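You operate a simulated robot arm through the tools that you are given. There is no shell and no other tool.

Carry out the task below with a simulated two-armed robot. There is one attempt and no reset: what you move stays moved.

TASK
Lay the gear cover on the bench mat and degrease it with the yellow cloth.
Fine: wet the cloth on the degreaser tin's felt first; cloth and clean cover go back on the shelf. What is to be rubbed or washed off counts as gone when no trace of it is left.
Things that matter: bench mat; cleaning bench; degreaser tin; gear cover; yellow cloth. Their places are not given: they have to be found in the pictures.

It is judged by the outcome, as a careful person would: the job done as asked, and still so three seconds after it is handed in. It fails if anything else is knocked over, pushed out of place, dropped, spilled or broken. A push-on lid holds only when it is set on centred and level and pressed home; a screw cap is set on level and turned clockwise until tight. Flat cloth is picked up by pressing the open fingertips on it (5 to 10 N) and closing them slowly along it; thin cloth reads only 2 to 8 mm in the jaws.

THE ROBOT
Two 7-joint arms with fingered hands on one trunk that stands fixed in place. Base frame: the origin is at the foot of the trunk, x ahead of it, y to its left, z up; the work surface is at about z = 0.86. Lengths are in m, angles in rad, forces in N, time in s.
The left shoulder is at [0.024, 0.173, 1.456], the right one opposite. With the tool pointing down near the work surface each hand reaches from about 0.1 to 0.62 m from the base axis, measured 20 degrees to its own side. Payload 3.5 kg a hand.
The TCP of each hand is the grasp point between the finger pads, 0.03 m short of the fingertips. In the tool frame z runs along the fingers and y along their closing line. The gripper opens to 0.104 m; its body begins 0.035 m behind the TCP. The gripper is a hand of 3 fingers: y runs from the thumb to the fingers, the wrist lies at [-0.015, -0.104, -0.178] in the tool frame.
Orientation is that of the tool frame in the base frame, as [roll, pitch, yaw] about the fixed x, y, z axes, in that order (R = Rz(yaw) Ry(pitch) Rx(roll)). With the fingers straight down and the wrist toward the robot, the tool's x, y and z point along [0, 1, 0], [1, 0, 0] and [0, 0, -1] of the base frame.

THE INTERFACE
- The arms move only by the tool jog_arm. It takes "left_commands", "right_commands" or both (then of equal length, played together; a hand with none holds still); each is text: rows parted by semicolons, each of 6 numbers parted by spaces: the shift along the base's x, y, z in units of 200 mm (1.0 is 200 mm), then the turn, a rotation vector about the base's x, y, z in units of 45 degrees (1.0 is 45 degrees). In form: x y z ax ay az; .... A call has 1 to 20 rows; each row is the pose to reach, as a shift and turn from the pose commanded when the call began. A call with a number of a shift or a turn outside -1 to 1 is refused whole. Rows are played at 5 a second. More than 0.05 m and 0.15 rad between two rows, and nothing of the call is played. Where a pose cannot be reached the arm comes as near as it can. A force on the tool above 40 N (or 10 N above the force at the start of the call, whichever is more), or a blocked arm, ends the call early, and 0.2 s more pass. In this call time passes only in rows, and 0.2 s behind the last. The reply holds the time, the measured pose of the TCP, the force on the tool along the base axes, the opening and the grip force, in the units named above and with some noise, with the torque about the TCP (base axes, N m) and any sound that the robot's microphone picked up, and new pictures: "views" is both (left out), scene, wrist or none (wrist: the cameras of the hands that moved).
- Cameras (640 x 400 px; columns grow to the right, rows downward): "scene" is now at [0.0673, -0.0718, 1.6241]; the picture's right is [-0.81, -0.59, 0.00], its down [-0.36, 0.50, -0.78] and it looks along [0.46, -0.63, -0.62] (base axes); focal length 214 px, centre (320, 200). "left" rides on the left gripper at [-0.064, -0.094, -0.117] in its tool frame; the picture's right is [-0.72, -0.33, 0.61], its down [0.64, -0.65, 0.40] and it looks along [0.27, 0.68, 0.68] (tool axes); focal length 238 px, centre (320, 200). "right" rides on the right gripper at [0.064, -0.094, -0.117] in its tool frame; the picture's right is [-0.72, 0.33, -0.61], its down [-0.64, -0.65, 0.40] and it looks along [-0.27, 0.68, 0.68] (tool axes); focal length 238 px, centre (320, 200).
- slide_trunk(by): moves the trunk up (or, below 0, down) by that many m; the arms and the scene camera ride with it, the base frame stays. It gives what a move gives, with no picture.
- finger_targets(index, middle, thumb_bend, thumb_turn, hand): sets how far each is bent, from 0 (flat) to 1 (curled in); at 0.3 the hand is open as for a grip, at 0.7 the pads meet at the TCP. One left out holds its place. A second passes; each finger stops where it meets its share of the squeeze, and holds until it gets a number again. It is the only way to open and close the hand. It gives what a move gives, with no picture; readings hold the bend of each and the force on the fingers (four entries, about 0 where the hand has none), thumb and palm. thumb_turn goes from beside the hand (0) to across from the fingers (1), as for a grip.
- pan_tilt(pan, tilt): turns the head with the scene camera to pan (to the left, within 1.501 rad either way) and tilt (down, from -0.506 to 1.204), counted from straight ahead of the robot (the tilt from the chest, where the trunk bows). It gives what a move gives, and a new picture of the scene camera.
- point_at(camera, pixels): for up to 12 pixels [column, row] of the newest picture of that camera ("zoom" is the newest enlarged one), the place [x, y, z] in the base frame of the surface seen there, good to about 0.002 m. No time passes.
- close_up(camera, box): a new picture of the part [left, top, right, bottom] of that camera's present view, enlarged. No time passes.
- sign_off(): hands the job in; it is judged then, once.

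Open the grippers and draw the arms clear of the work before you hand the job in, unless the task says otherwise.

The tools are called after ">>>" as name(argument=value, ...) on one line, values as JSON. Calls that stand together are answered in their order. jog_arm: Moves the arms, as the interface text tells. Its arguments: {"type":"object","properties":{"left_commands":{"type":"string"},"right_commands":{"type":"string"},"views":{"type":"string","enum":["both","scene","wrist","none"]}},"required":[]} The other tools are called the same way: slide_trunk (by) moves the trunk up or down; finger_targets (index, middle, thumb_bend, thumb_turn, hand) moves the fingers one by one; pan_tilt (pan, tilt) turns the head that bears the scene camera; point_at (camera, pixels) gives the place of the surface under pixels of a picture; close_up (camera, box) takes an enlarged picture of a part of a camera's view; sign_off () hands the job in.

At the start:

```text
time: 0.0
left_eef_pos: [0.4812, -0.0667, 1.4144]
left_tcp_rot: [-3.14, 0.001, 1.571]
left_force: [-0.3, 0.4, 0.5]
left_torque: [-0.02, -0.01, 0.04]
left_finger_gap: 0.1036
left_grasp_force: 0.1
left_shape: jaw
left_bend: [0.3, 0.3, 0.3, 0.98]
left_finger forces: [0.0, 0.0, 0.1, 0.0, 0.0, 0.0]
right_eef_pos: [0.3547, -0.3771, 1.473]
right_tcp_rot: [-3.141, 0.001, 1.571]
right_force: [-0.1, 0.1, -0.8]
right_torque: [0.01, -0.01, -0.01]
right_finger_gap: 0.1036
right_grasp_force: 0.1
right_shape: jaw
right_bend: [0.3, 0.3, 0.3, 0.98]
right_finger forces: [0.0, 0.1, 0.0, 0.0, 0.1, 0.1]
trunk travel left (down, up): [-0.55, 0.204]
head pan, tilt (commanded): [-0.944, 0.67]
```

scene: 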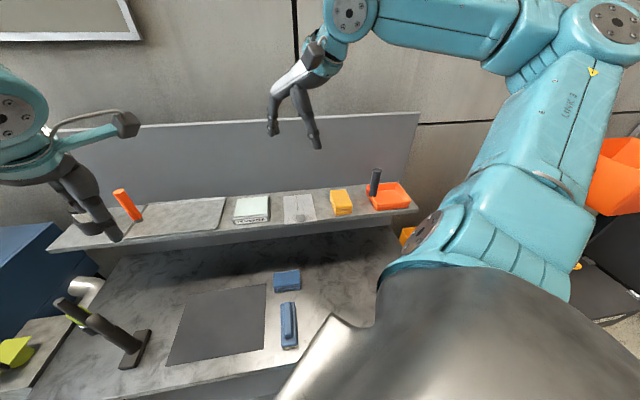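
right: 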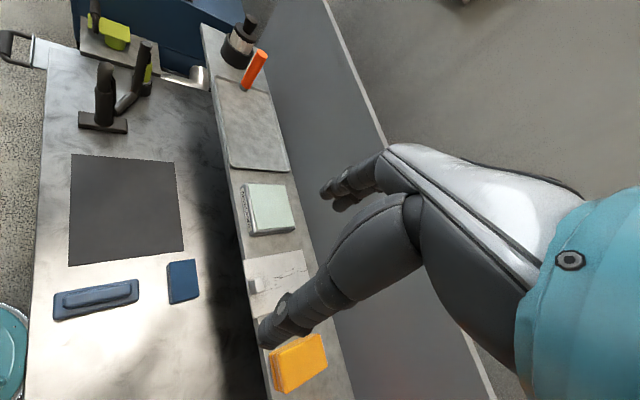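
left: 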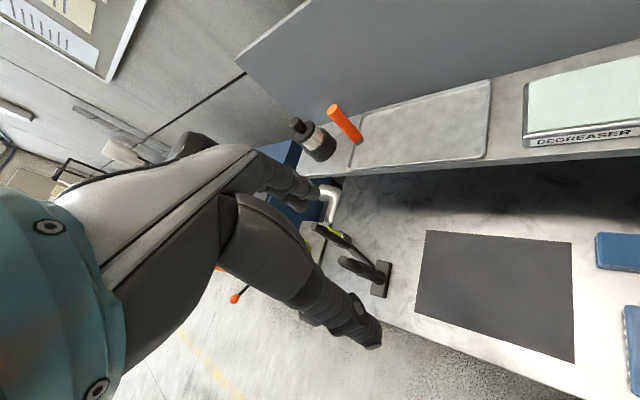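

The scene picture shows a bench with a grey mat near (217,325), a shelf with a degreaser tin near (252,208), a card (300,207), a yellow cloth (341,202) and an orange tray (388,196). I take close-ups and measure points to identify each.

>>> close_up(camera="scene", box=[100, 160, 420, 360])

>>> close_up(camera="right", box=[180, 0, 400, 400])

>>> point_at(camera="scene", pixels=[[217, 325], [252, 208], [300, 207], [341, 202], [388, 196], [287, 280], [289, 318], [128, 205], [180, 215], [130, 350], [223, 222], [395, 188]])

```text
2.00 times, centred on (260, 260) of scene
```

zoom: 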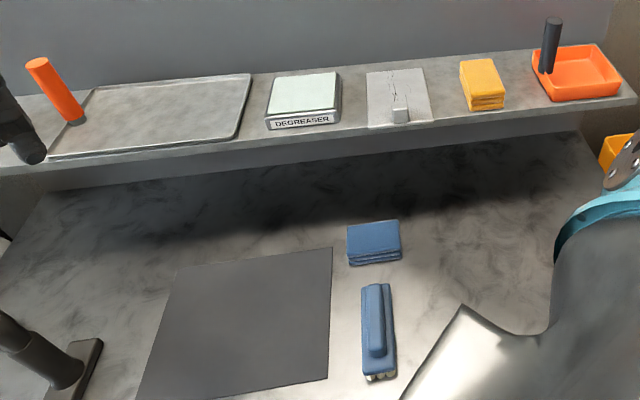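

```text
1.00 times, centred on (290, 200) of right (not enlarged: the box is as wide or as high as the picture)
```

zoom: 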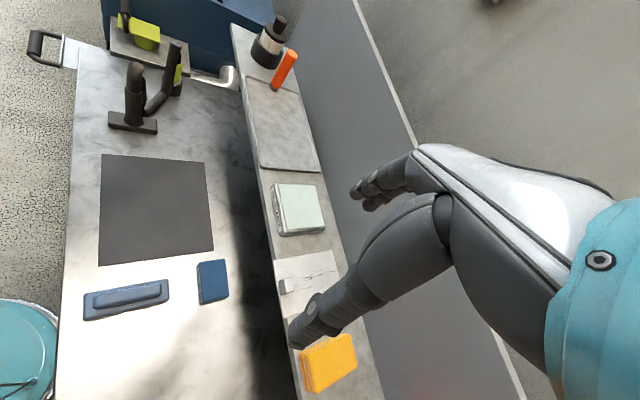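

```text
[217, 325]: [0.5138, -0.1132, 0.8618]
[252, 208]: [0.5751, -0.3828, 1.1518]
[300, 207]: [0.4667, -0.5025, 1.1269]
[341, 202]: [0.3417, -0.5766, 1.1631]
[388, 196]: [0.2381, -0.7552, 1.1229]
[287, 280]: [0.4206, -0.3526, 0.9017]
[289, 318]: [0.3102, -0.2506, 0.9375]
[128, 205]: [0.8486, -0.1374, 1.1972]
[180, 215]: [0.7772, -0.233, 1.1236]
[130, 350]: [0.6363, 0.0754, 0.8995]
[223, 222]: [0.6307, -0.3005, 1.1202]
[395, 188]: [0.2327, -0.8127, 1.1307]
```

The plate at (300,207) with a small knob and dark marks looks like the gear cover. I zoom in tighter on the shelf items.

>>> close_up(camera="scene", box=[220, 170, 364, 260])

>>> close_up(camera="right", box=[200, 160, 360, 260])

>>> close_up(camera="right", box=[200, 230, 360, 400])

```text
4.44 times, centred on (292, 215) of scene
```

zoom: 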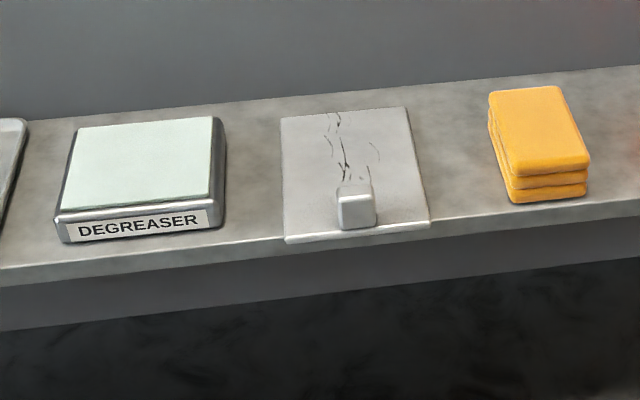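

```text
4.00 times, centred on (280, 210) of right
```

zoom: 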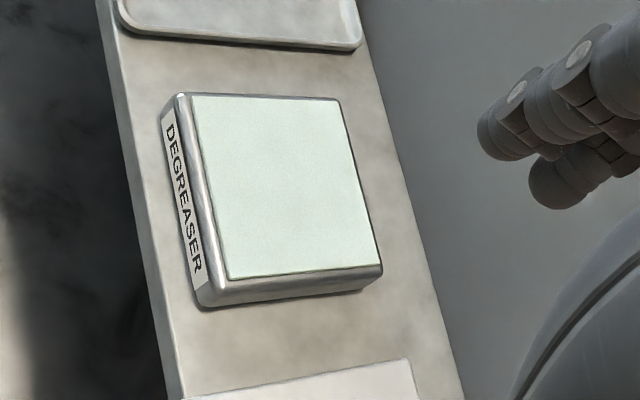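

```text
2.35 times, centred on (280, 315) of right
```

zoom: 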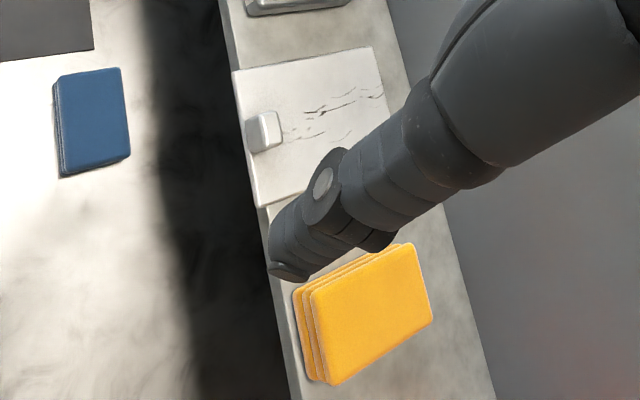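

I re-take the scene zoom so that I can measure the corners of tin, cover and cloth.

>>> close_up(camera="scene", box=[220, 170, 364, 260])

>>> point_at(camera="zoom", pixels=[[283, 120], [405, 110], [428, 218], [288, 236], [345, 192], [374, 192], [372, 225], [343, 225], [358, 205], [340, 150], [260, 150], [450, 170]])

>>> point_at(camera="zoom", pixels=[[492, 95], [558, 88], [588, 160], [517, 172], [540, 130], [515, 198], [584, 188], [82, 130], [210, 120], [206, 194], [64, 210], [140, 165]])

>>> point_at(camera="scene", pixels=[[206, 286], [265, 286], [264, 350], [167, 364], [274, 272], [299, 270], [276, 291], [300, 289], [283, 303], [295, 347], [218, 200], [136, 236]])

```text
4.44 times, centred on (292, 215) of scene
```

zoom: 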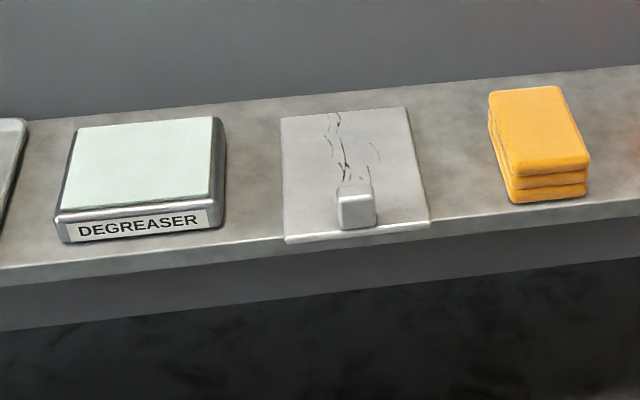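

```text
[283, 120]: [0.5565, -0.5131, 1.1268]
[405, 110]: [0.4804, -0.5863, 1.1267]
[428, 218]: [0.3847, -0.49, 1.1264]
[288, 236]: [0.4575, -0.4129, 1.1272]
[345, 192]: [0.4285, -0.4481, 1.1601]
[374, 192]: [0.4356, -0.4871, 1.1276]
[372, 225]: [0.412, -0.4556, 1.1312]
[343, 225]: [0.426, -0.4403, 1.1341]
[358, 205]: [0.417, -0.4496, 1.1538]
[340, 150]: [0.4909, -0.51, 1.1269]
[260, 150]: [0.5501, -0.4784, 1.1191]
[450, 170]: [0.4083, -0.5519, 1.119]
```

```text
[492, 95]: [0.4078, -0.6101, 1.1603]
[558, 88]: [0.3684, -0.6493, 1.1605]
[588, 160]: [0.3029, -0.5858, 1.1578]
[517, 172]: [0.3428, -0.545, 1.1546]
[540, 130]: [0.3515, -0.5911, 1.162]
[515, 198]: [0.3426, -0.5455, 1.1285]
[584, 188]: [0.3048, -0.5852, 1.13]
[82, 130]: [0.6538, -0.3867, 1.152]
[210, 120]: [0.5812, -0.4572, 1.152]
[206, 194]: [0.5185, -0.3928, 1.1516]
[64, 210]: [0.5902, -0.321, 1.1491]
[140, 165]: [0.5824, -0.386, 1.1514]
```

```text
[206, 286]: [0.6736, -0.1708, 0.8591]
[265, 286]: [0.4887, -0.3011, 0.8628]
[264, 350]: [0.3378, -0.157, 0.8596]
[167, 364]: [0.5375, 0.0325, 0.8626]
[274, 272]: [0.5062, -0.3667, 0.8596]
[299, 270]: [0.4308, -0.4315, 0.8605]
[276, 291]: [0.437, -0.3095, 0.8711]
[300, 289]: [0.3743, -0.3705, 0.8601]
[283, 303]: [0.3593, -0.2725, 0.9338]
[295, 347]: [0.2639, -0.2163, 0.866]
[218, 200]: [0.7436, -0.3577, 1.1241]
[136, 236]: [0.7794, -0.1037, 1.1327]
```

Cover: about 0.105 x 0.14 m with its knob flush with the shelf-front edge near (0.42,-0.45); cloth pad top at z 1.16 near (0.355,-0.597); tin felt z 1.152 near (0.586,-0.389). I enlarge the knob and the cloth further for exact dimensions.

>>> close_up(camera="scene", box=[280, 192, 320, 217])

>>> point_at(camera="zoom", pixels=[[250, 195], [370, 195], [255, 170], [355, 165], [250, 310], [375, 305], [310, 250], [310, 180], [60, 375], [600, 310], [310, 345], [310, 375]])

>>> close_up(camera="right", box=[230, 240, 330, 302])

>>> point_at(camera="zoom", pixels=[[160, 270], [100, 280], [120, 310], [200, 290], [300, 240], [400, 200], [150, 240], [200, 250], [60, 200], [450, 130], [320, 130], [110, 250]])

```text
16.00 times, centred on (300, 204) of scene
```

zoom: 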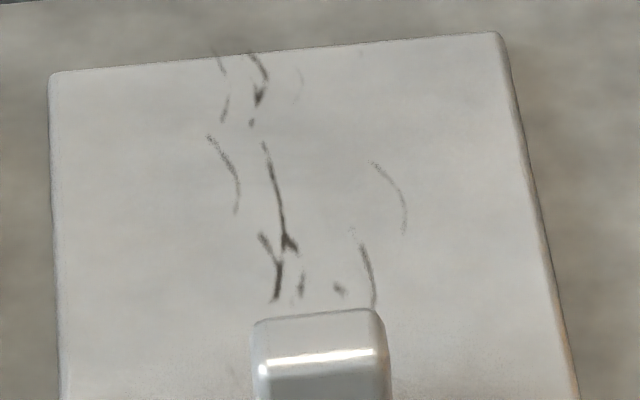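

```text
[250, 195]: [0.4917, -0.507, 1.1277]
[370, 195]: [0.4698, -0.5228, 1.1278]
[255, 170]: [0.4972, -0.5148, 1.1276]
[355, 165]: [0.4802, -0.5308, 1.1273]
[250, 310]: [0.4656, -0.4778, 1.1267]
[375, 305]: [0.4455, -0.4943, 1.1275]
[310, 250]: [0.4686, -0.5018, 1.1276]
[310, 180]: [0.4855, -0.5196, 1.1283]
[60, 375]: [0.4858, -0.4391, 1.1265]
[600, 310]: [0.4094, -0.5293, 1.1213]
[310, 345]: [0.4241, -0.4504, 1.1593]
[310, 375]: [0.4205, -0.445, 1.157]
```

```text
6.40 times, centred on (280, 271) of right
```

zoom: 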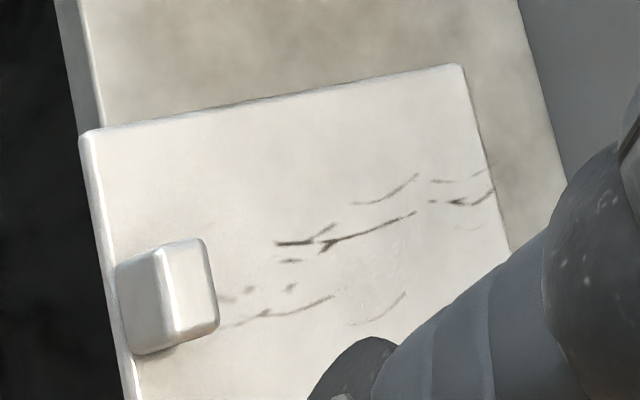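

```text
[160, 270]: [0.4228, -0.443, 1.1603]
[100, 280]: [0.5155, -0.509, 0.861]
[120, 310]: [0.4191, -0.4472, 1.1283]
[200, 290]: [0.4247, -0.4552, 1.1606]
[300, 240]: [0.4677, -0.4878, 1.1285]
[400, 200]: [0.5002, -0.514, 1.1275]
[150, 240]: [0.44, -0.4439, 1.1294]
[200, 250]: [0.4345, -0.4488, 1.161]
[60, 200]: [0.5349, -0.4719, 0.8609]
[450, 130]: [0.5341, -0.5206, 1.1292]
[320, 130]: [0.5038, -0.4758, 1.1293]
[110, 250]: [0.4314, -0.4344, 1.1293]
```

The knob is a block about 0.03 x 0.022 x 0.032 m at (0.425,-0.452), top z 1.16; the grease streaks run from it to the back edge. I move the left arm out of the way and bring the right hand above the knob, yawed -45° to line up with the shelf.

>>> jog_arm(left_commands="-0.083 0.167 0 0 0 0; -0.167 0.333 0 0 0 0; -0.25 0.5 0 0 0 0; -0.333 0.667 0 0 0 0; -0.417 0.833 0 0 0 0; -0.5 1.0 0 0 0 0", right_commands="0.059 -0.0625 -0.1667 0 0 -0.1667; 0.118 -0.125 -0.333 0 0 -0.333; 0.1775 -0.1875 -0.5 0 0 -0.5; 0.237 -0.25 -0.667 0 0 -0.667; 0.296 -0.3125 -0.833 0 0 -0.833; 0.355 -0.375 -1 0 0 -1")

```text
time: 1.4
left_eef_pos: [0.3821, 0.1356, 1.4151]
left_tcp_rot: [3.141, 0.003, 1.57]
left_force: [1.2, 0.1, 0.7]
left_torque: [-0.05, 0.02, 0.0]
left_finger_gap: 0.1035
left_grasp_force: 0.0
left_shape: jaw
left_bend: [0.3, 0.3, 0.3, 0.98]
left_finger forces: [0.1, 0.0, 0.1, 0.1, 0.1, 0.1]
right_eef_pos: [0.428, -0.4528, 1.2748]
right_tcp_rot: [3.141, 0.001, 0.782]
right_force: [0.5, 0.7, 0.0]
right_torque: [-0.05, 0.0, -0.02]
right_finger_gap: 0.1035
right_grasp_force: 0.2
right_shape: jaw
right_bend: [0.3, 0.3, 0.3, 0.98]
right_finger forces: [0.1, 0.0, 0.0, 0.0, 0.0, 0.0]
trunk travel left (down, up): [-0.55, 0.204]
head pan, tilt (commanded): [-0.944, 0.67]
```

scene: 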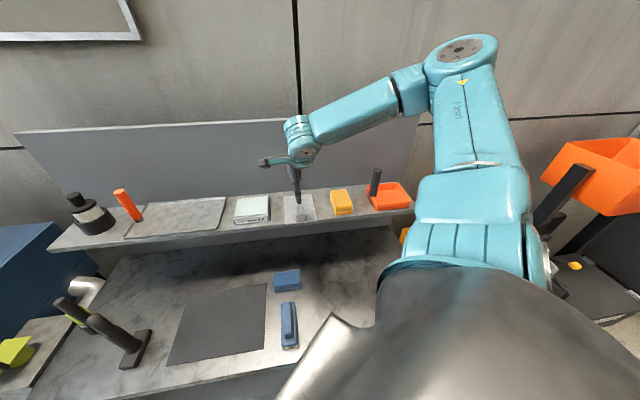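
right: 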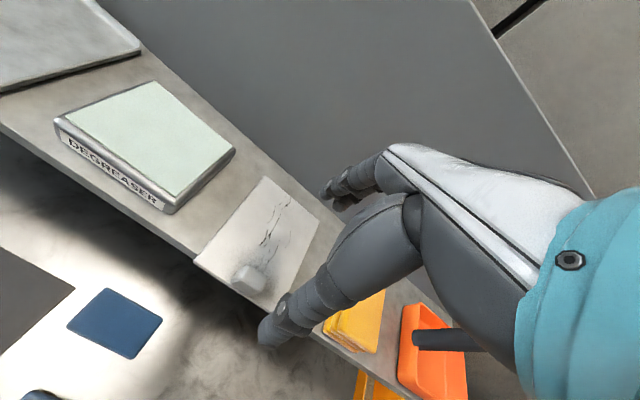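
left: 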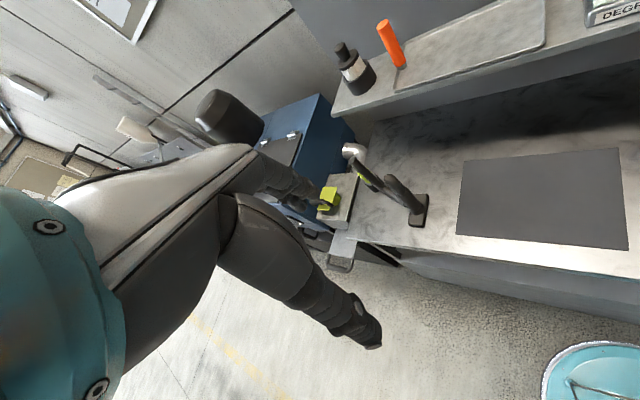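

The right hand is over the cover, and its camera sees the knob at (250,278). I zoom in and measure the knob's edges.

>>> close_up(camera="right", box=[190, 170, 334, 310])

>>> close_up(camera="right", box=[215, 250, 295, 300])

>>> point_at(camera="zoom", pixels=[[190, 155], [235, 115], [280, 160], [320, 185], [385, 220], [385, 280], [300, 330], [170, 190], [270, 250], [340, 330], [100, 230], [240, 340]])

```text
2.86 times, centred on (262, 240) of right
```

zoom: 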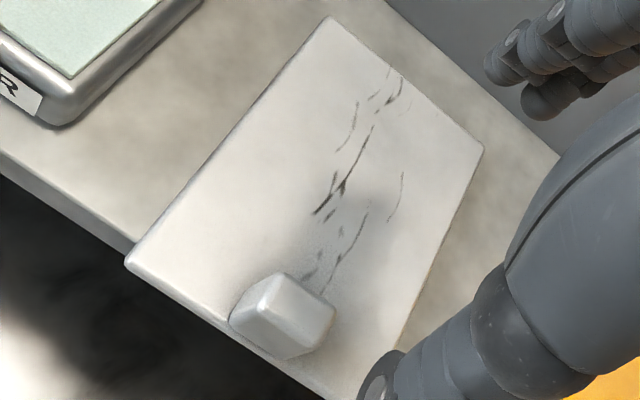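

```text
8.00 times, centred on (255, 275) of right
```

zoom: 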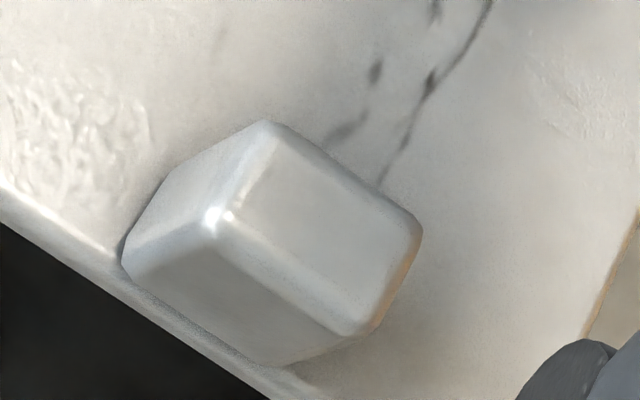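

```text
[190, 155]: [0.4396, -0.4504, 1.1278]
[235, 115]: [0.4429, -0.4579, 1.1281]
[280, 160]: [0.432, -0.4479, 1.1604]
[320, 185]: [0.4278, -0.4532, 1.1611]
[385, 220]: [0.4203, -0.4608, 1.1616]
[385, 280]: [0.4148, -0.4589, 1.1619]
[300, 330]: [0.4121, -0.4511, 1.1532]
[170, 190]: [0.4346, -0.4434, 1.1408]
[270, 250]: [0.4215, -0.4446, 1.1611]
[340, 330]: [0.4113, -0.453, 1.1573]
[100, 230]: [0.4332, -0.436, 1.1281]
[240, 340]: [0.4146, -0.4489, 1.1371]
```

Knob top centre is about (0.4235,-0.451,1.161), roughly 0.028 wide and 0.018 deep; thumb will go in front and fingers behind. I lower the open hand to about z 1.172 and check clearance.

>>> jog_arm(right_commands="-0.0225 0.008 -0.13 0 0 0; -0.0225 0.008 -0.26 0 0 0; -0.0225 0.008 -0.39 0 0 0; -0.0225 0.008 -0.51 0 0 0")

>>> close_up(camera="scene", box=[260, 150, 340, 250])

>>> close_up(camera="right", box=[160, 140, 360, 380])

```text
time: 2.4
left_eef_pos: [0.3823, 0.1349, 1.4154]
left_tcp_rot: [3.141, -0.002, 1.573]
left_force: [-0.5, 1.1, -0.5]
left_torque: [-0.01, 0.01, -0.02]
left_finger_gap: 0.1038
left_grasp_force: 0.0
left_shape: jaw
left_bend: [0.3, 0.3, 0.3, 0.98]
left_finger forces: [0.1, 0.0, 0.0, 0.1, 0.0, 0.1]
right_eef_pos: [0.422, -0.4499, 1.1707]
right_tcp_rot: [-3.141, 0.0, 0.785]
right_force: [-0.1, -0.1, -0.2]
right_torque: [0.05, 0.02, 0.04]
right_finger_gap: 0.1037
right_grasp_force: 0.1
right_shape: jaw
right_bend: [0.3, 0.3, 0.3, 0.98]
right_finger forces: [0.0, 0.0, 0.0, 0.0, 0.1, 0.0]
trunk travel left (down, up): [-0.55, 0.204]
head pan, tilt (commanded): [-0.944, 0.67]
```

scene: 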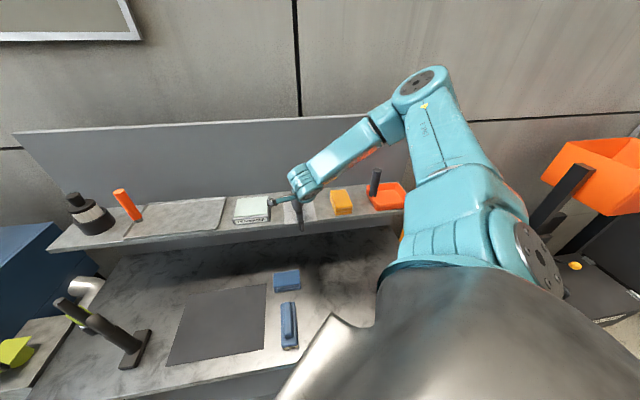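
right: 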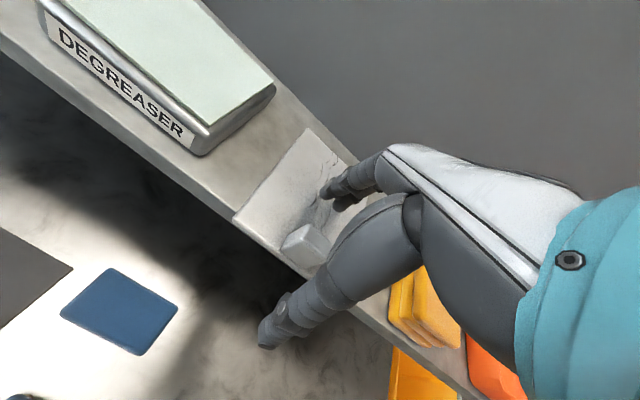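

```text
4.00 times, centred on (300, 200) of scene
```

zoom: 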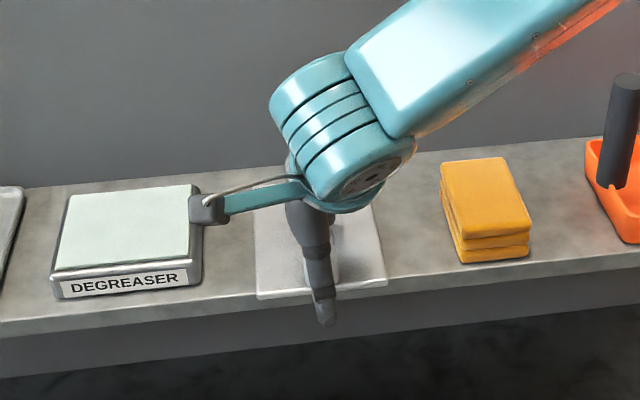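

```text
1.67 times, centred on (260, 260) of right
```

zoom: 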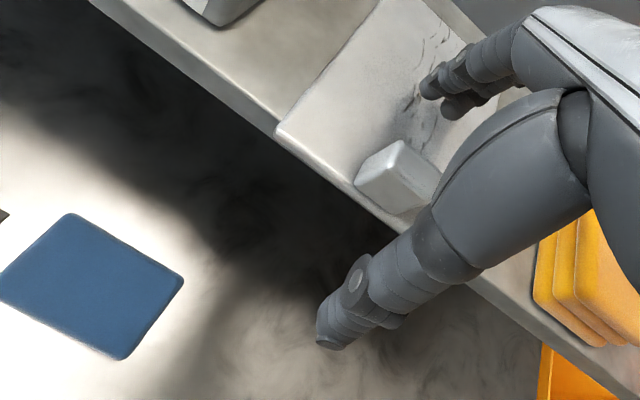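

The thumb is in front of the shelf edge and the fingers above the plate behind the knob. I measure fingertip heights before lowering on.

>>> point_at(camera="right", pixels=[[325, 193], [340, 206], [335, 200], [330, 185], [262, 340], [275, 345], [262, 325], [305, 235], [300, 245]])

```text
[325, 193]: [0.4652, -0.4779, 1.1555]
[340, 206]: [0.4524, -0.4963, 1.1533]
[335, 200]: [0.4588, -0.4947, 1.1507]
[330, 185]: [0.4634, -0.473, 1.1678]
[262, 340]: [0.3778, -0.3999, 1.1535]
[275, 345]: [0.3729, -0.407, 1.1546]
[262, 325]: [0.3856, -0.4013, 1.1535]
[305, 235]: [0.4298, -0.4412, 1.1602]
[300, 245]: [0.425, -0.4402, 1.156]
```

Fingertips sit near z 1.151 with TCP 1.171, so I lower 9 mm more and then close the fingers gently on the knob.

>>> jog_arm(right_commands="0.005 -0.005 -0.045 0 0 0", views="none")

>>> finger_targets(hand="right", index=0.55, middle=0.55, thumb_bend=0.55)

>>> close_up(camera="right", box=[200, 150, 360, 300])

```text
time: 2.8
left_eef_pos: [0.3827, 0.1341, 1.4158]
left_tcp_rot: [3.141, 0.001, 1.573]
left_force: [0.3, 0.3, 0.1]
left_torque: [0.0, 0.04, 0.02]
left_finger_gap: 0.1036
left_grasp_force: 0.0
left_shape: jaw
left_bend: [0.3, 0.3, 0.3, 0.98]
left_finger forces: [0.0, 0.0, 0.0, 0.0, 0.0, 0.0]
right_eef_pos: [0.4224, -0.4499, 1.1616]
right_tcp_rot: [-3.141, 0.0, 0.785]
right_force: [0.1, 0.3, 0.5]
right_torque: [0.03, 0.02, 0.0]
right_finger_gap: 0.104
right_grasp_force: 0.0
right_shape: jaw
right_bend: [0.3, 0.3, 0.3, 0.98]
right_finger forces: [0.0, 0.1, 0.0, 0.1, 0.0, 0.0]
trunk travel left (down, up): [-0.55, 0.204]
head pan, tilt (commanded): [-0.944, 0.67]
```

```text
time: 3.8
left_eef_pos: [0.3813, 0.1342, 1.4153]
left_tcp_rot: [-3.14, -0.001, 1.572]
left_force: [0.0, 0.3, 0.1]
left_torque: [0.03, -0.01, -0.04]
left_finger_gap: 0.1037
left_grasp_force: 0.0
left_shape: jaw
left_bend: [0.3, 0.3, 0.3, 0.98]
left_finger forces: [0.0, 0.0, 0.0, 0.0, 0.0, 0.0]
right_eef_pos: [0.423, -0.452, 1.1624]
right_tcp_rot: [3.141, 0.002, 0.785]
right_force: [0.5, -1.0, 5.9]
right_torque: [-0.19, -0.11, 0.01]
right_finger_gap: 0.0397
right_grasp_force: 3.5
right_shape: fingers
right_bend: [0.55, 0.54, 0.55, 0.98]
right_finger forces: [0.1, 6.5, 0.0, 0.0, 0.0, 0.0]
trunk travel left (down, up): [-0.55, 0.204]
head pan, tilt (commanded): [-0.944, 0.67]
```

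```text
2.67 times, centred on (280, 225) of right
```

zoom: 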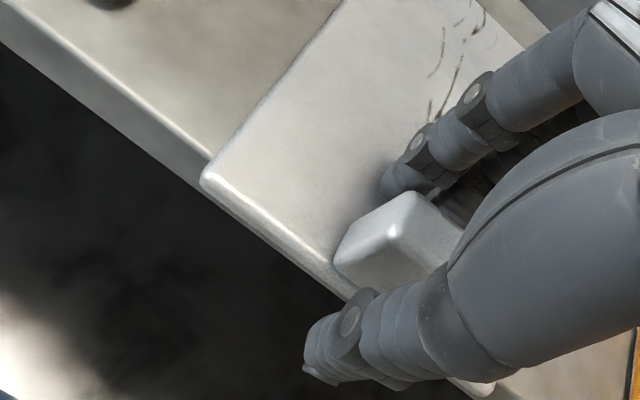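

The middle finger reads 6.5 N with 5.9 N upward, so its tip is touching the plate; I raise 7 mm and then continue closing.

>>> jog_arm(right_commands="0.005 0.0 0.035 0 0 0", views="none")

>>> finger_targets(hand="right", index=0.62, middle=0.62, thumb_bend=0.62)

>>> close_up(camera="right", box=[200, 150, 360, 300])

```text
time: 4.2
left_eef_pos: [0.3816, 0.1337, 1.4152]
left_tcp_rot: [-3.141, 0.0, 1.572]
left_force: [-0.5, 0.0, -0.4]
left_torque: [0.01, 0.0, -0.02]
left_finger_gap: 0.1034
left_grasp_force: 0.1
left_shape: jaw
left_bend: [0.3, 0.3, 0.3, 0.98]
left_finger forces: [0.1, 0.0, 0.1, 0.1, 0.1, 0.0]
right_eef_pos: [0.422, -0.452, 1.1682]
right_tcp_rot: [-3.139, -0.001, 0.786]
right_force: [-0.6, 0.1, 0.3]
right_torque: [0.0, -0.01, 0.01]
right_finger_gap: 0.0396
right_grasp_force: 0.1
right_shape: fingers
right_bend: [0.55, 0.55, 0.55, 0.98]
right_finger forces: [0.0, 0.1, 0.1, 0.0, 0.0, 0.0]
trunk travel left (down, up): [-0.55, 0.204]
head pan, tilt (commanded): [-0.944, 0.67]
```

```text
time: 5.2
left_eef_pos: [0.3822, 0.1338, 1.416]
left_tcp_rot: [3.141, 0.0, 1.574]
left_force: [-0.3, 0.4, -0.1]
left_torque: [-0.04, -0.03, 0.0]
left_finger_gap: 0.1035
left_grasp_force: 0.1
left_shape: jaw
left_bend: [0.3, 0.3, 0.3, 0.98]
left_finger forces: [0.0, 0.0, 0.1, 0.1, 0.1, 0.0]
right_eef_pos: [0.4226, -0.4518, 1.1693]
right_tcp_rot: [3.141, -0.001, 0.783]
right_force: [0.2, 0.1, 0.2]
right_torque: [0.01, -0.01, 0.01]
right_finger_gap: 0.0216
right_grasp_force: 0.0
right_shape: fingers
right_bend: [0.62, 0.62, 0.62, 0.98]
right_finger forces: [0.1, 0.0, 0.0, 0.0, 0.1, 0.1]
trunk travel left (down, up): [-0.55, 0.204]
head pan, tilt (commanded): [-0.944, 0.67]
```

```text
2.67 times, centred on (280, 225) of right
```

zoom: 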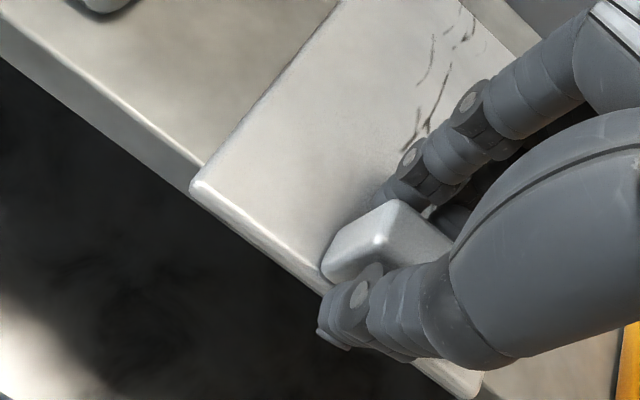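

No contact yet at a 21.6 mm gap. I lower 3 mm and close further to squeeze the knob.

>>> jog_arm(right_commands="0.0 0.0 -0.015 0 0 0", views="none")

>>> finger_targets(hand="right", index=0.72, middle=0.72, thumb_bend=0.72)

>>> close_up(camera="right", box=[200, 150, 360, 300])

```text
time: 5.6
left_eef_pos: [0.383, 0.134, 1.4151]
left_tcp_rot: [3.141, 0.002, 1.573]
left_force: [0.1, -0.3, -0.2]
left_torque: [0.01, -0.02, -0.02]
left_finger_gap: 0.1038
left_grasp_force: 0.1
left_shape: jaw
left_bend: [0.3, 0.3, 0.3, 0.98]
left_finger forces: [0.0, 0.0, 0.0, 0.1, 0.0, 0.1]
right_eef_pos: [0.4225, -0.4515, 1.1659]
right_tcp_rot: [3.141, 0.0, 0.784]
right_force: [-0.4, 0.4, -0.6]
right_torque: [0.03, 0.01, 0.0]
right_finger_gap: 0.0215
right_grasp_force: 0.0
right_shape: fingers
right_bend: [0.62, 0.62, 0.62, 0.98]
right_finger forces: [0.0, 0.0, 0.0, 0.1, 0.1, 0.1]
trunk travel left (down, up): [-0.55, 0.204]
head pan, tilt (commanded): [-0.944, 0.67]
```

```text
time: 6.6
left_eef_pos: [0.3818, 0.1342, 1.4158]
left_tcp_rot: [3.141, 0.0, 1.572]
left_force: [-0.9, 0.9, 0.2]
left_torque: [-0.01, 0.0, -0.01]
left_finger_gap: 0.1035
left_grasp_force: 0.1
left_shape: jaw
left_bend: [0.3, 0.3, 0.3, 0.98]
left_finger forces: [0.1, 0.0, 0.1, 0.0, 0.1, 0.1]
right_eef_pos: [0.423, -0.4532, 1.1659]
right_tcp_rot: [3.141, 0.001, 0.784]
right_force: [-1.1, 0.5, 0.4]
right_torque: [0.08, 0.05, 0.05]
right_finger_gap: 0.013
right_grasp_force: 9.4
right_shape: fingers
right_bend: [0.71, 0.67, 0.65, 0.97]
right_finger forces: [5.4, 3.7, 0.1, 0.0, 9.3, 0.1]
trunk travel left (down, up): [-0.55, 0.204]
head pan, tilt (commanded): [-0.944, 0.67]
```

```text
2.67 times, centred on (280, 225) of right
```

zoom: 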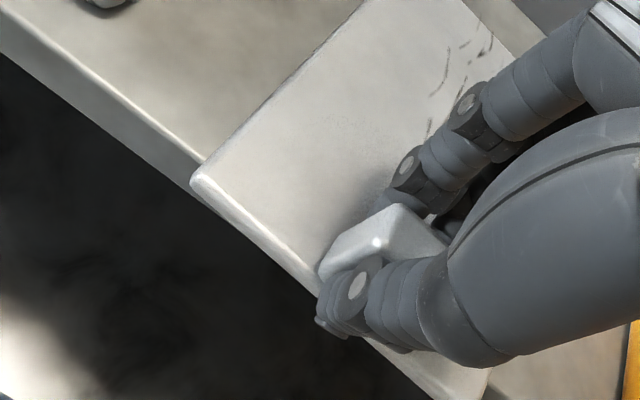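

The knob is held with 9.4 N (gap 13 mm). I lift slowly by 3 cm and check that the cover comes along without sagging.

>>> jog_arm(right_commands="0 0 0.04 0 0 0; 0 0 0.08 0 0 0; 0 0 0.12 0 0 0; 0 0 0.16 0 0 0")

>>> close_up(camera="scene", box=[260, 150, 340, 250])

>>> close_up(camera="right", box=[200, 150, 360, 300])

```text
time: 7.6
left_eef_pos: [0.382, 0.1344, 1.4164]
left_tcp_rot: [3.141, 0.0, 1.571]
left_force: [-0.1, 0.4, -0.4]
left_torque: [-0.05, 0.04, -0.01]
left_finger_gap: 0.1036
left_grasp_force: 0.0
left_shape: jaw
left_bend: [0.3, 0.3, 0.3, 0.98]
left_finger forces: [0.1, 0.0, 0.0, 0.0, 0.0, 0.1]
right_eef_pos: [0.4242, -0.4519, 1.1989]
right_tcp_rot: [-3.142, 0.001, 0.787]
right_force: [0.0, 0.8, -3.9]
right_torque: [0.13, 0.12, 0.04]
right_finger_gap: 0.0136
right_grasp_force: 11.1
right_shape: fingers
right_bend: [0.71, 0.67, 0.66, 0.96]
right_finger forces: [7.5, 3.9, 0.1, 0.0, 10.7, 0.0]
trunk travel left (down, up): [-0.55, 0.204]
head pan, tilt (commanded): [-0.944, 0.67]
```

scene: 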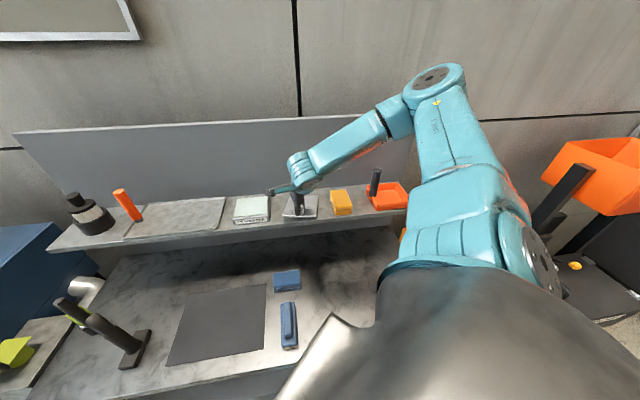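
right: 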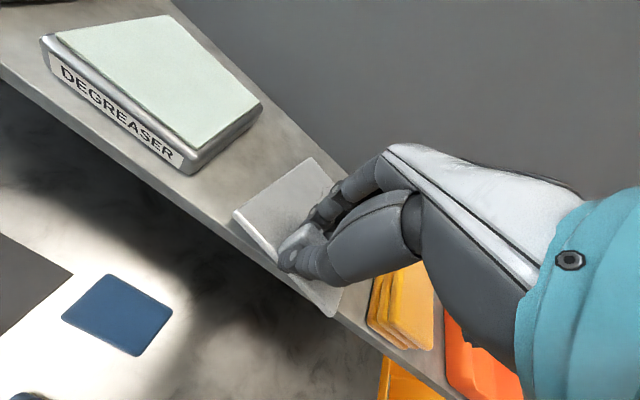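

```text
4.00 times, centred on (300, 200) of scene
```

zoom: 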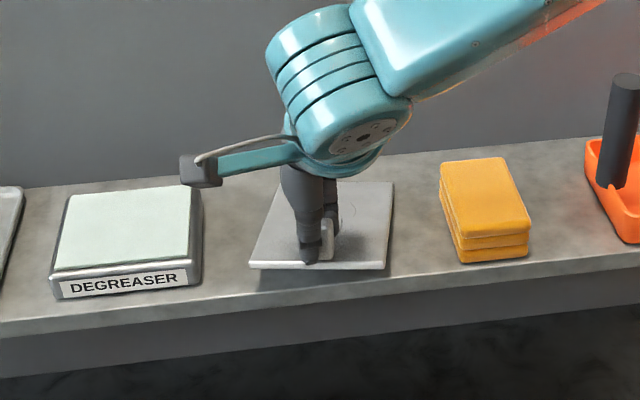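

```text
2.67 times, centred on (280, 225) of right
```

zoom: 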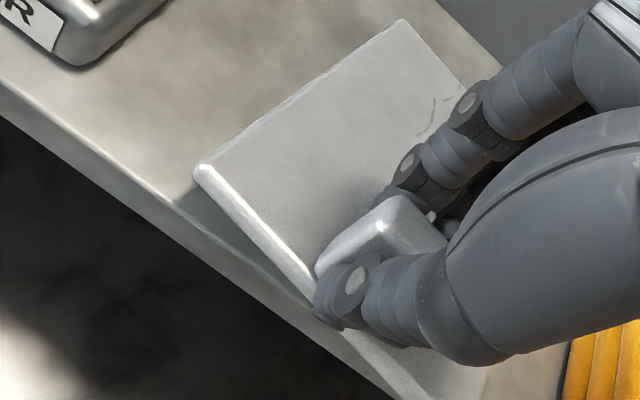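

The cover lifts with the hand (about 4 N weight). I check its tilt by measuring points on its top.

>>> point_at(camera="zoom", pixels=[[205, 165], [395, 30], [310, 260], [300, 150], [460, 85], [380, 110], [440, 375], [480, 390]])

```text
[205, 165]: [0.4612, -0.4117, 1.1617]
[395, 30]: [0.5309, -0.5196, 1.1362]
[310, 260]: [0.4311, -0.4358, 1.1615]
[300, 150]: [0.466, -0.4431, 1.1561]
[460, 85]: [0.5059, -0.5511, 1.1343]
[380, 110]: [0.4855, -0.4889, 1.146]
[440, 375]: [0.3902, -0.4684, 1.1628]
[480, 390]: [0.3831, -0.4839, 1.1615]
```

The cover droops about 11° at the back and is yawed about -7°. I raise it, tilt the hand to level it, and carry it toward the mat at height; the left arm shifts further left for room.

>>> jog_arm(left_commands="0 0.05 0 0 0 0; 0 0.1 0 0 0 0; 0 0.15 0 0 0 0; 0 0.2 0 0 0 0; 0 0.25 0 0 0 0; 0 0.3 0 0 0 0; 0 0.35 0 0 0 0; 0 0.4 0 0 0 0; 0 0.45 0 0 0 0; 0 0.5 0 0 0 0", right_commands="0 0 0.13 -0.04 -0.04 0.04; 0 0 0.26 -0.08 -0.08 0.08; 0 0 0.4 -0.12 -0.12 0.12; 0 0.1 0.48 -0.15 -0.15 0.14; -0.01 0.25 0.5 -0.173 -0.173 0.155; 0 0.4 0.5 -0.173 -0.173 0.155; 0.02 0.55 0.5 -0.173 -0.173 0.155; 0.04 0.7 0.5 -0.173 -0.173 0.155; 0.06 0.85 0.5 -0.173 -0.173 0.155; 0.08 1.0 0.5 -0.173 -0.173 0.155")

>>> close_up(camera="right", box=[160, 120, 400, 320])

```text
time: 9.8
left_eef_pos: [0.3841, 0.2338, 1.4161]
left_tcp_rot: [-3.141, 0.0, 1.572]
left_force: [-0.7, 0.3, -0.3]
left_torque: [-0.01, 0.01, -0.01]
left_finger_gap: 0.1038
left_grasp_force: 0.0
left_shape: jaw
left_bend: [0.3, 0.3, 0.3, 0.98]
left_finger forces: [0.0, 0.0, 0.1, 0.0, 0.0, 0.0]
right_eef_pos: [0.4408, -0.2502, 1.2982]
right_tcp_rot: [2.95, 0.012, 0.905]
right_force: [0.4, 0.8, -2.7]
right_torque: [0.14, 0.1, -0.04]
right_finger_gap: 0.0137
right_grasp_force: 11.0
right_shape: fingers
right_bend: [0.63, 0.68, 0.66, 0.96]
right_finger forces: [7.8, 3.6, 0.0, 0.0, 11.3, 0.0]
trunk travel left (down, up): [-0.55, 0.204]
head pan, tilt (commanded): [-0.944, 0.67]
```

scene: 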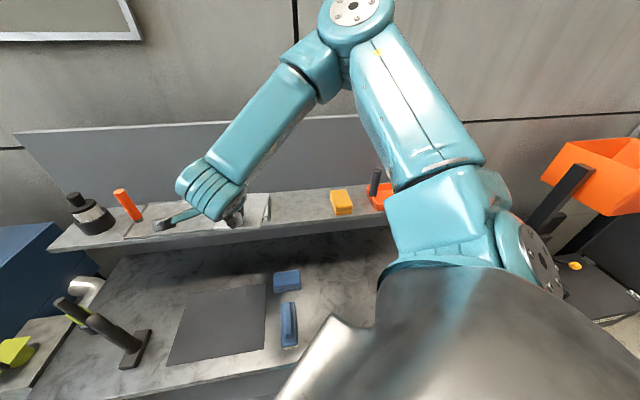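
right: 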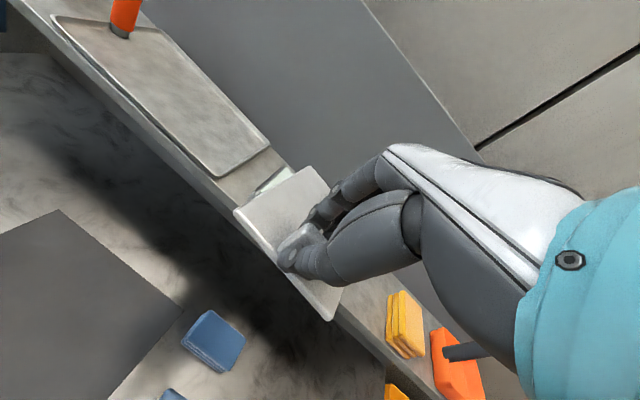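
left: 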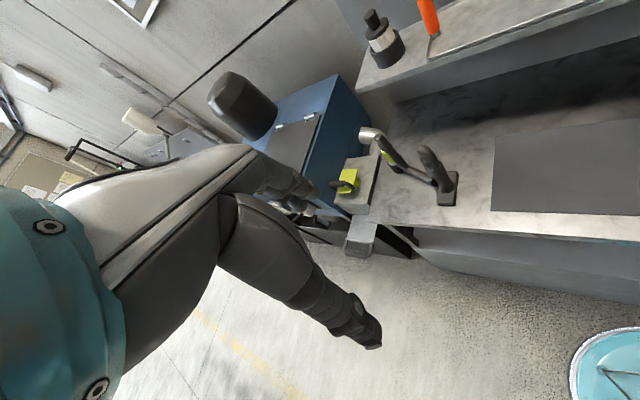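

```text
2.00 times, centred on (280, 220) of right
```

zoom: 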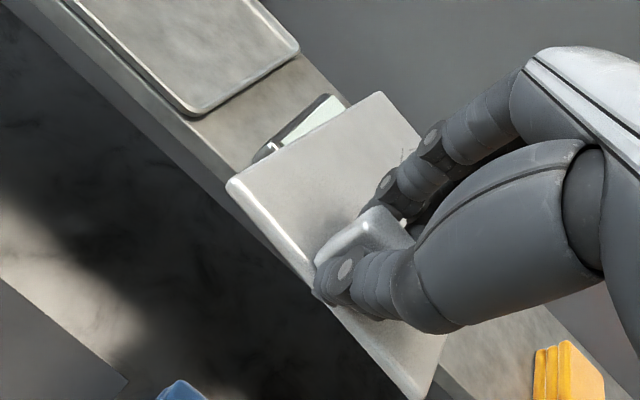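

The cover travels fine. I check whether it is level now by measuring its top corners.

>>> point_at(camera="zoom", pixels=[[235, 185], [375, 103], [310, 270], [330, 170], [415, 130], [380, 360], [415, 385], [370, 225]])

```text
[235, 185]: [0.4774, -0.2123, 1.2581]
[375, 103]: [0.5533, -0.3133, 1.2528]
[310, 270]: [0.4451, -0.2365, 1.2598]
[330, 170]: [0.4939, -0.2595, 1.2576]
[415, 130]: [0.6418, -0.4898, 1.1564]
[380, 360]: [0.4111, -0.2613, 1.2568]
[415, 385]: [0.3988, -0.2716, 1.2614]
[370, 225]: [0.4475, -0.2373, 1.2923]
```

The cover is level within 2°. I move it over the mat at height first, then descend part of the way.

>>> jog_arm(right_commands="0.007 0.14 0 -0.006 -0.006 0.03; 0.013 0.28 0 -0.012 -0.012 0.06; 0.02 0.42 0 -0.018 -0.018 0.09; 0.027 0.56 0 -0.024 -0.024 0.12; 0.033 0.7 0 -0.03 -0.03 0.15; 0.04 0.825 0 -0.038 -0.038 0.17; 0.04 0.825 -0.15 -0.038 -0.038 0.17; 0.04 0.825 -0.3 -0.038 -0.038 0.17; 0.04 0.825 -0.45 -0.038 -0.038 0.17; 0.04 0.825 -0.6 -0.038 -0.038 0.17; 0.04 0.825 -0.75 -0.038 -0.038 0.17; 0.04 0.825 -0.9 -0.038 -0.038 0.17; 0.04 0.825 -1.0 -0.038 -0.038 0.17")

>>> close_up(camera="right", box=[160, 120, 400, 320])

```text
time: 12.6
left_eef_pos: [0.3829, 0.2326, 1.4143]
left_tcp_rot: [-3.14, -0.001, 1.573]
left_force: [-0.1, -0.1, 0.3]
left_torque: [0.01, 0.03, 0.02]
left_finger_gap: 0.1036
left_grasp_force: 0.0
left_shape: jaw
left_bend: [0.3, 0.3, 0.3, 0.98]
left_finger forces: [0.0, 0.1, 0.1, 0.0, 0.1, 0.0]
right_eef_pos: [0.4266, -0.2241, 1.2257]
right_tcp_rot: [2.909, 0.017, 1.04]
right_force: [-0.4, 0.6, -3.3]
right_torque: [0.15, 0.14, 0.01]
right_finger_gap: 0.0145
right_grasp_force: 12.4
right_shape: fingers
right_bend: [0.63, 0.68, 0.66, 0.95]
right_finger forces: [8.6, 3.8, 0.0, 0.0, 12.1, 0.0]
right hand out of reach, approached as far as the arm can: row 3, 4, 5, 6, 7, 8, 9, 10, 11, 12, 13
trunk travel left (down, up): [-0.55, 0.204]
head pan, tilt (commanded): [-0.944, 0.67]
```

scene: 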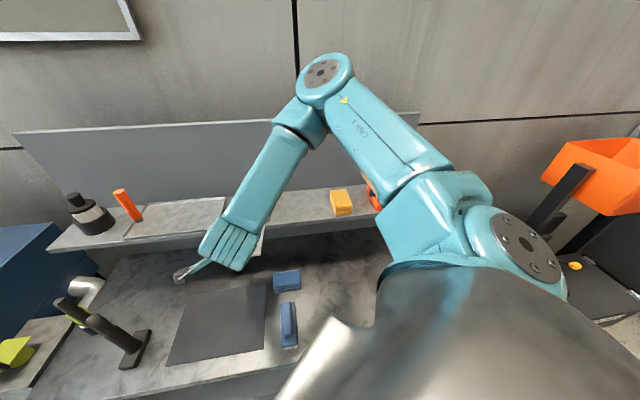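
right: 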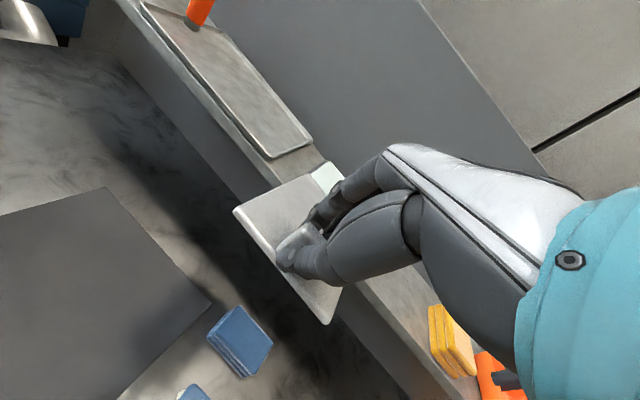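

```text
2.00 times, centred on (280, 220) of right
```

zoom: 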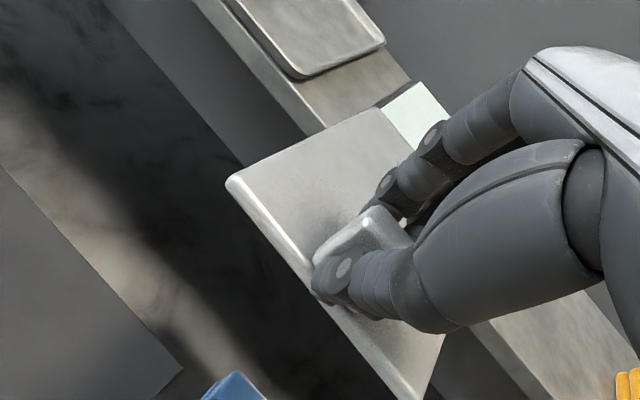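

The arm could not cross left with this yaw and stopped at (0.427,-0.224,1.226), still holding the cover. I test with a small back-up-and-right row to see what pose the shift is counted from.

>>> jog_arm(right_commands="0 -0.1 0.1 0 0 0", views="none")

```text
time: 13.0
left_eef_pos: [0.3819, 0.2317, 1.4162]
left_tcp_rot: [-3.14, 0.0, 1.573]
left_force: [-0.5, 0.6, 0.4]
left_torque: [0.02, -0.01, 0.01]
left_finger_gap: 0.1035
left_grasp_force: 0.1
left_shape: jaw
left_bend: [0.3, 0.3, 0.3, 0.98]
left_finger forces: [0.0, 0.1, 0.0, 0.0, 0.0, 0.0]
right_eef_pos: [0.4272, -0.2485, 1.2444]
right_tcp_rot: [2.91, 0.019, 1.039]
right_force: [0.5, -0.2, -4.0]
right_torque: [0.17, 0.17, 0.01]
right_finger_gap: 0.0145
right_grasp_force: 12.8
right_shape: fingers
right_bend: [0.63, 0.68, 0.66, 0.95]
right_finger forces: [8.5, 4.3, 0.0, 0.0, 12.5, 0.0]
trunk travel left (down, up): [-0.55, 0.204]
head pan, tilt (commanded): [-0.944, 0.67]
```

The shift counts from the pose actually reached. I now turn the hand 45° counter-clockwise so that it points in a more natural direction for the mat, staying at height.

>>> jog_arm(right_commands="0 0.02 0 0 0 0.125; 0 0.04 0 0 0 0.25; 0 0.06 0 0 0 0.375; 0 0.08 0 0 0 0.5; 0 0.1 0 0 0 0.625; 0 0.12 0 0 0 0.75; 0 0.14 0 0 0 0.875; 0 0.16 0 0 0 1.0")

>>> close_up(camera="right", box=[160, 120, 400, 320])

```text
time: 14.8
left_eef_pos: [0.3829, 0.2328, 1.415]
left_tcp_rot: [3.141, 0.001, 1.572]
left_force: [0.4, 0.2, 0.4]
left_torque: [-0.04, -0.01, 0.02]
left_finger_gap: 0.1033
left_grasp_force: 0.1
left_shape: jaw
left_bend: [0.3, 0.3, 0.3, 0.98]
left_finger forces: [0.0, 0.0, 0.0, 0.0, 0.0, 0.0]
right_eef_pos: [0.4289, -0.2158, 1.241]
right_tcp_rot: [2.907, 0.02, 1.826]
right_force: [-0.2, 0.4, -4.0]
right_torque: [-0.01, 0.19, -0.03]
right_finger_gap: 0.0149
right_grasp_force: 11.9
right_shape: fingers
right_bend: [0.63, 0.68, 0.66, 0.95]
right_finger forces: [8.6, 3.7, 0.0, 0.1, 12.0, 0.0]
trunk travel left (down, up): [-0.55, 0.204]
head pan, tilt (commanded): [-0.944, 0.67]
```

scene: 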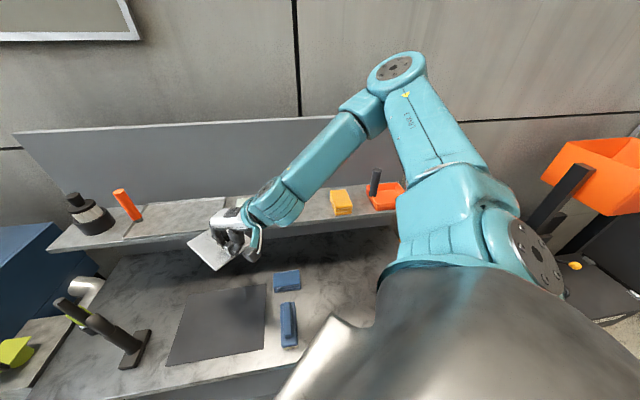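
right: 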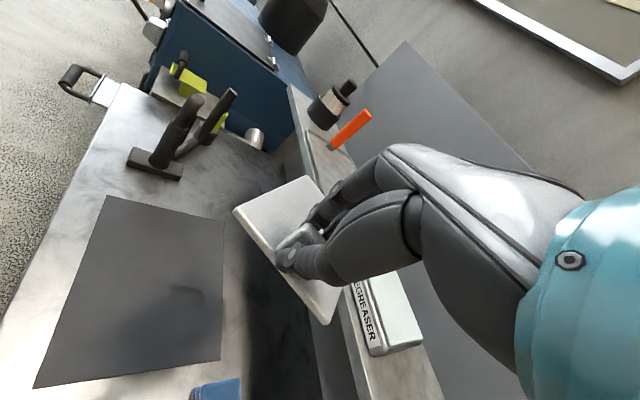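

```text
2.00 times, centred on (280, 220) of right
```

zoom: 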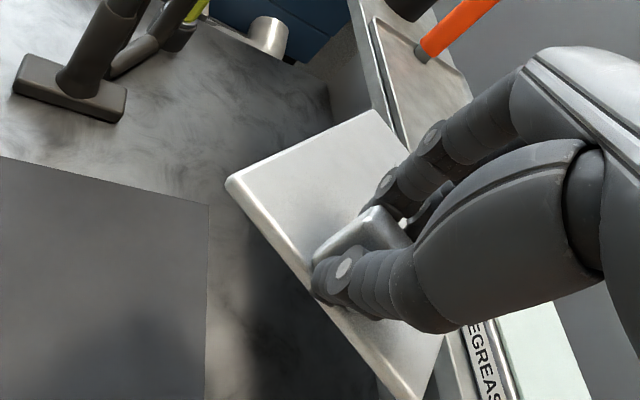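

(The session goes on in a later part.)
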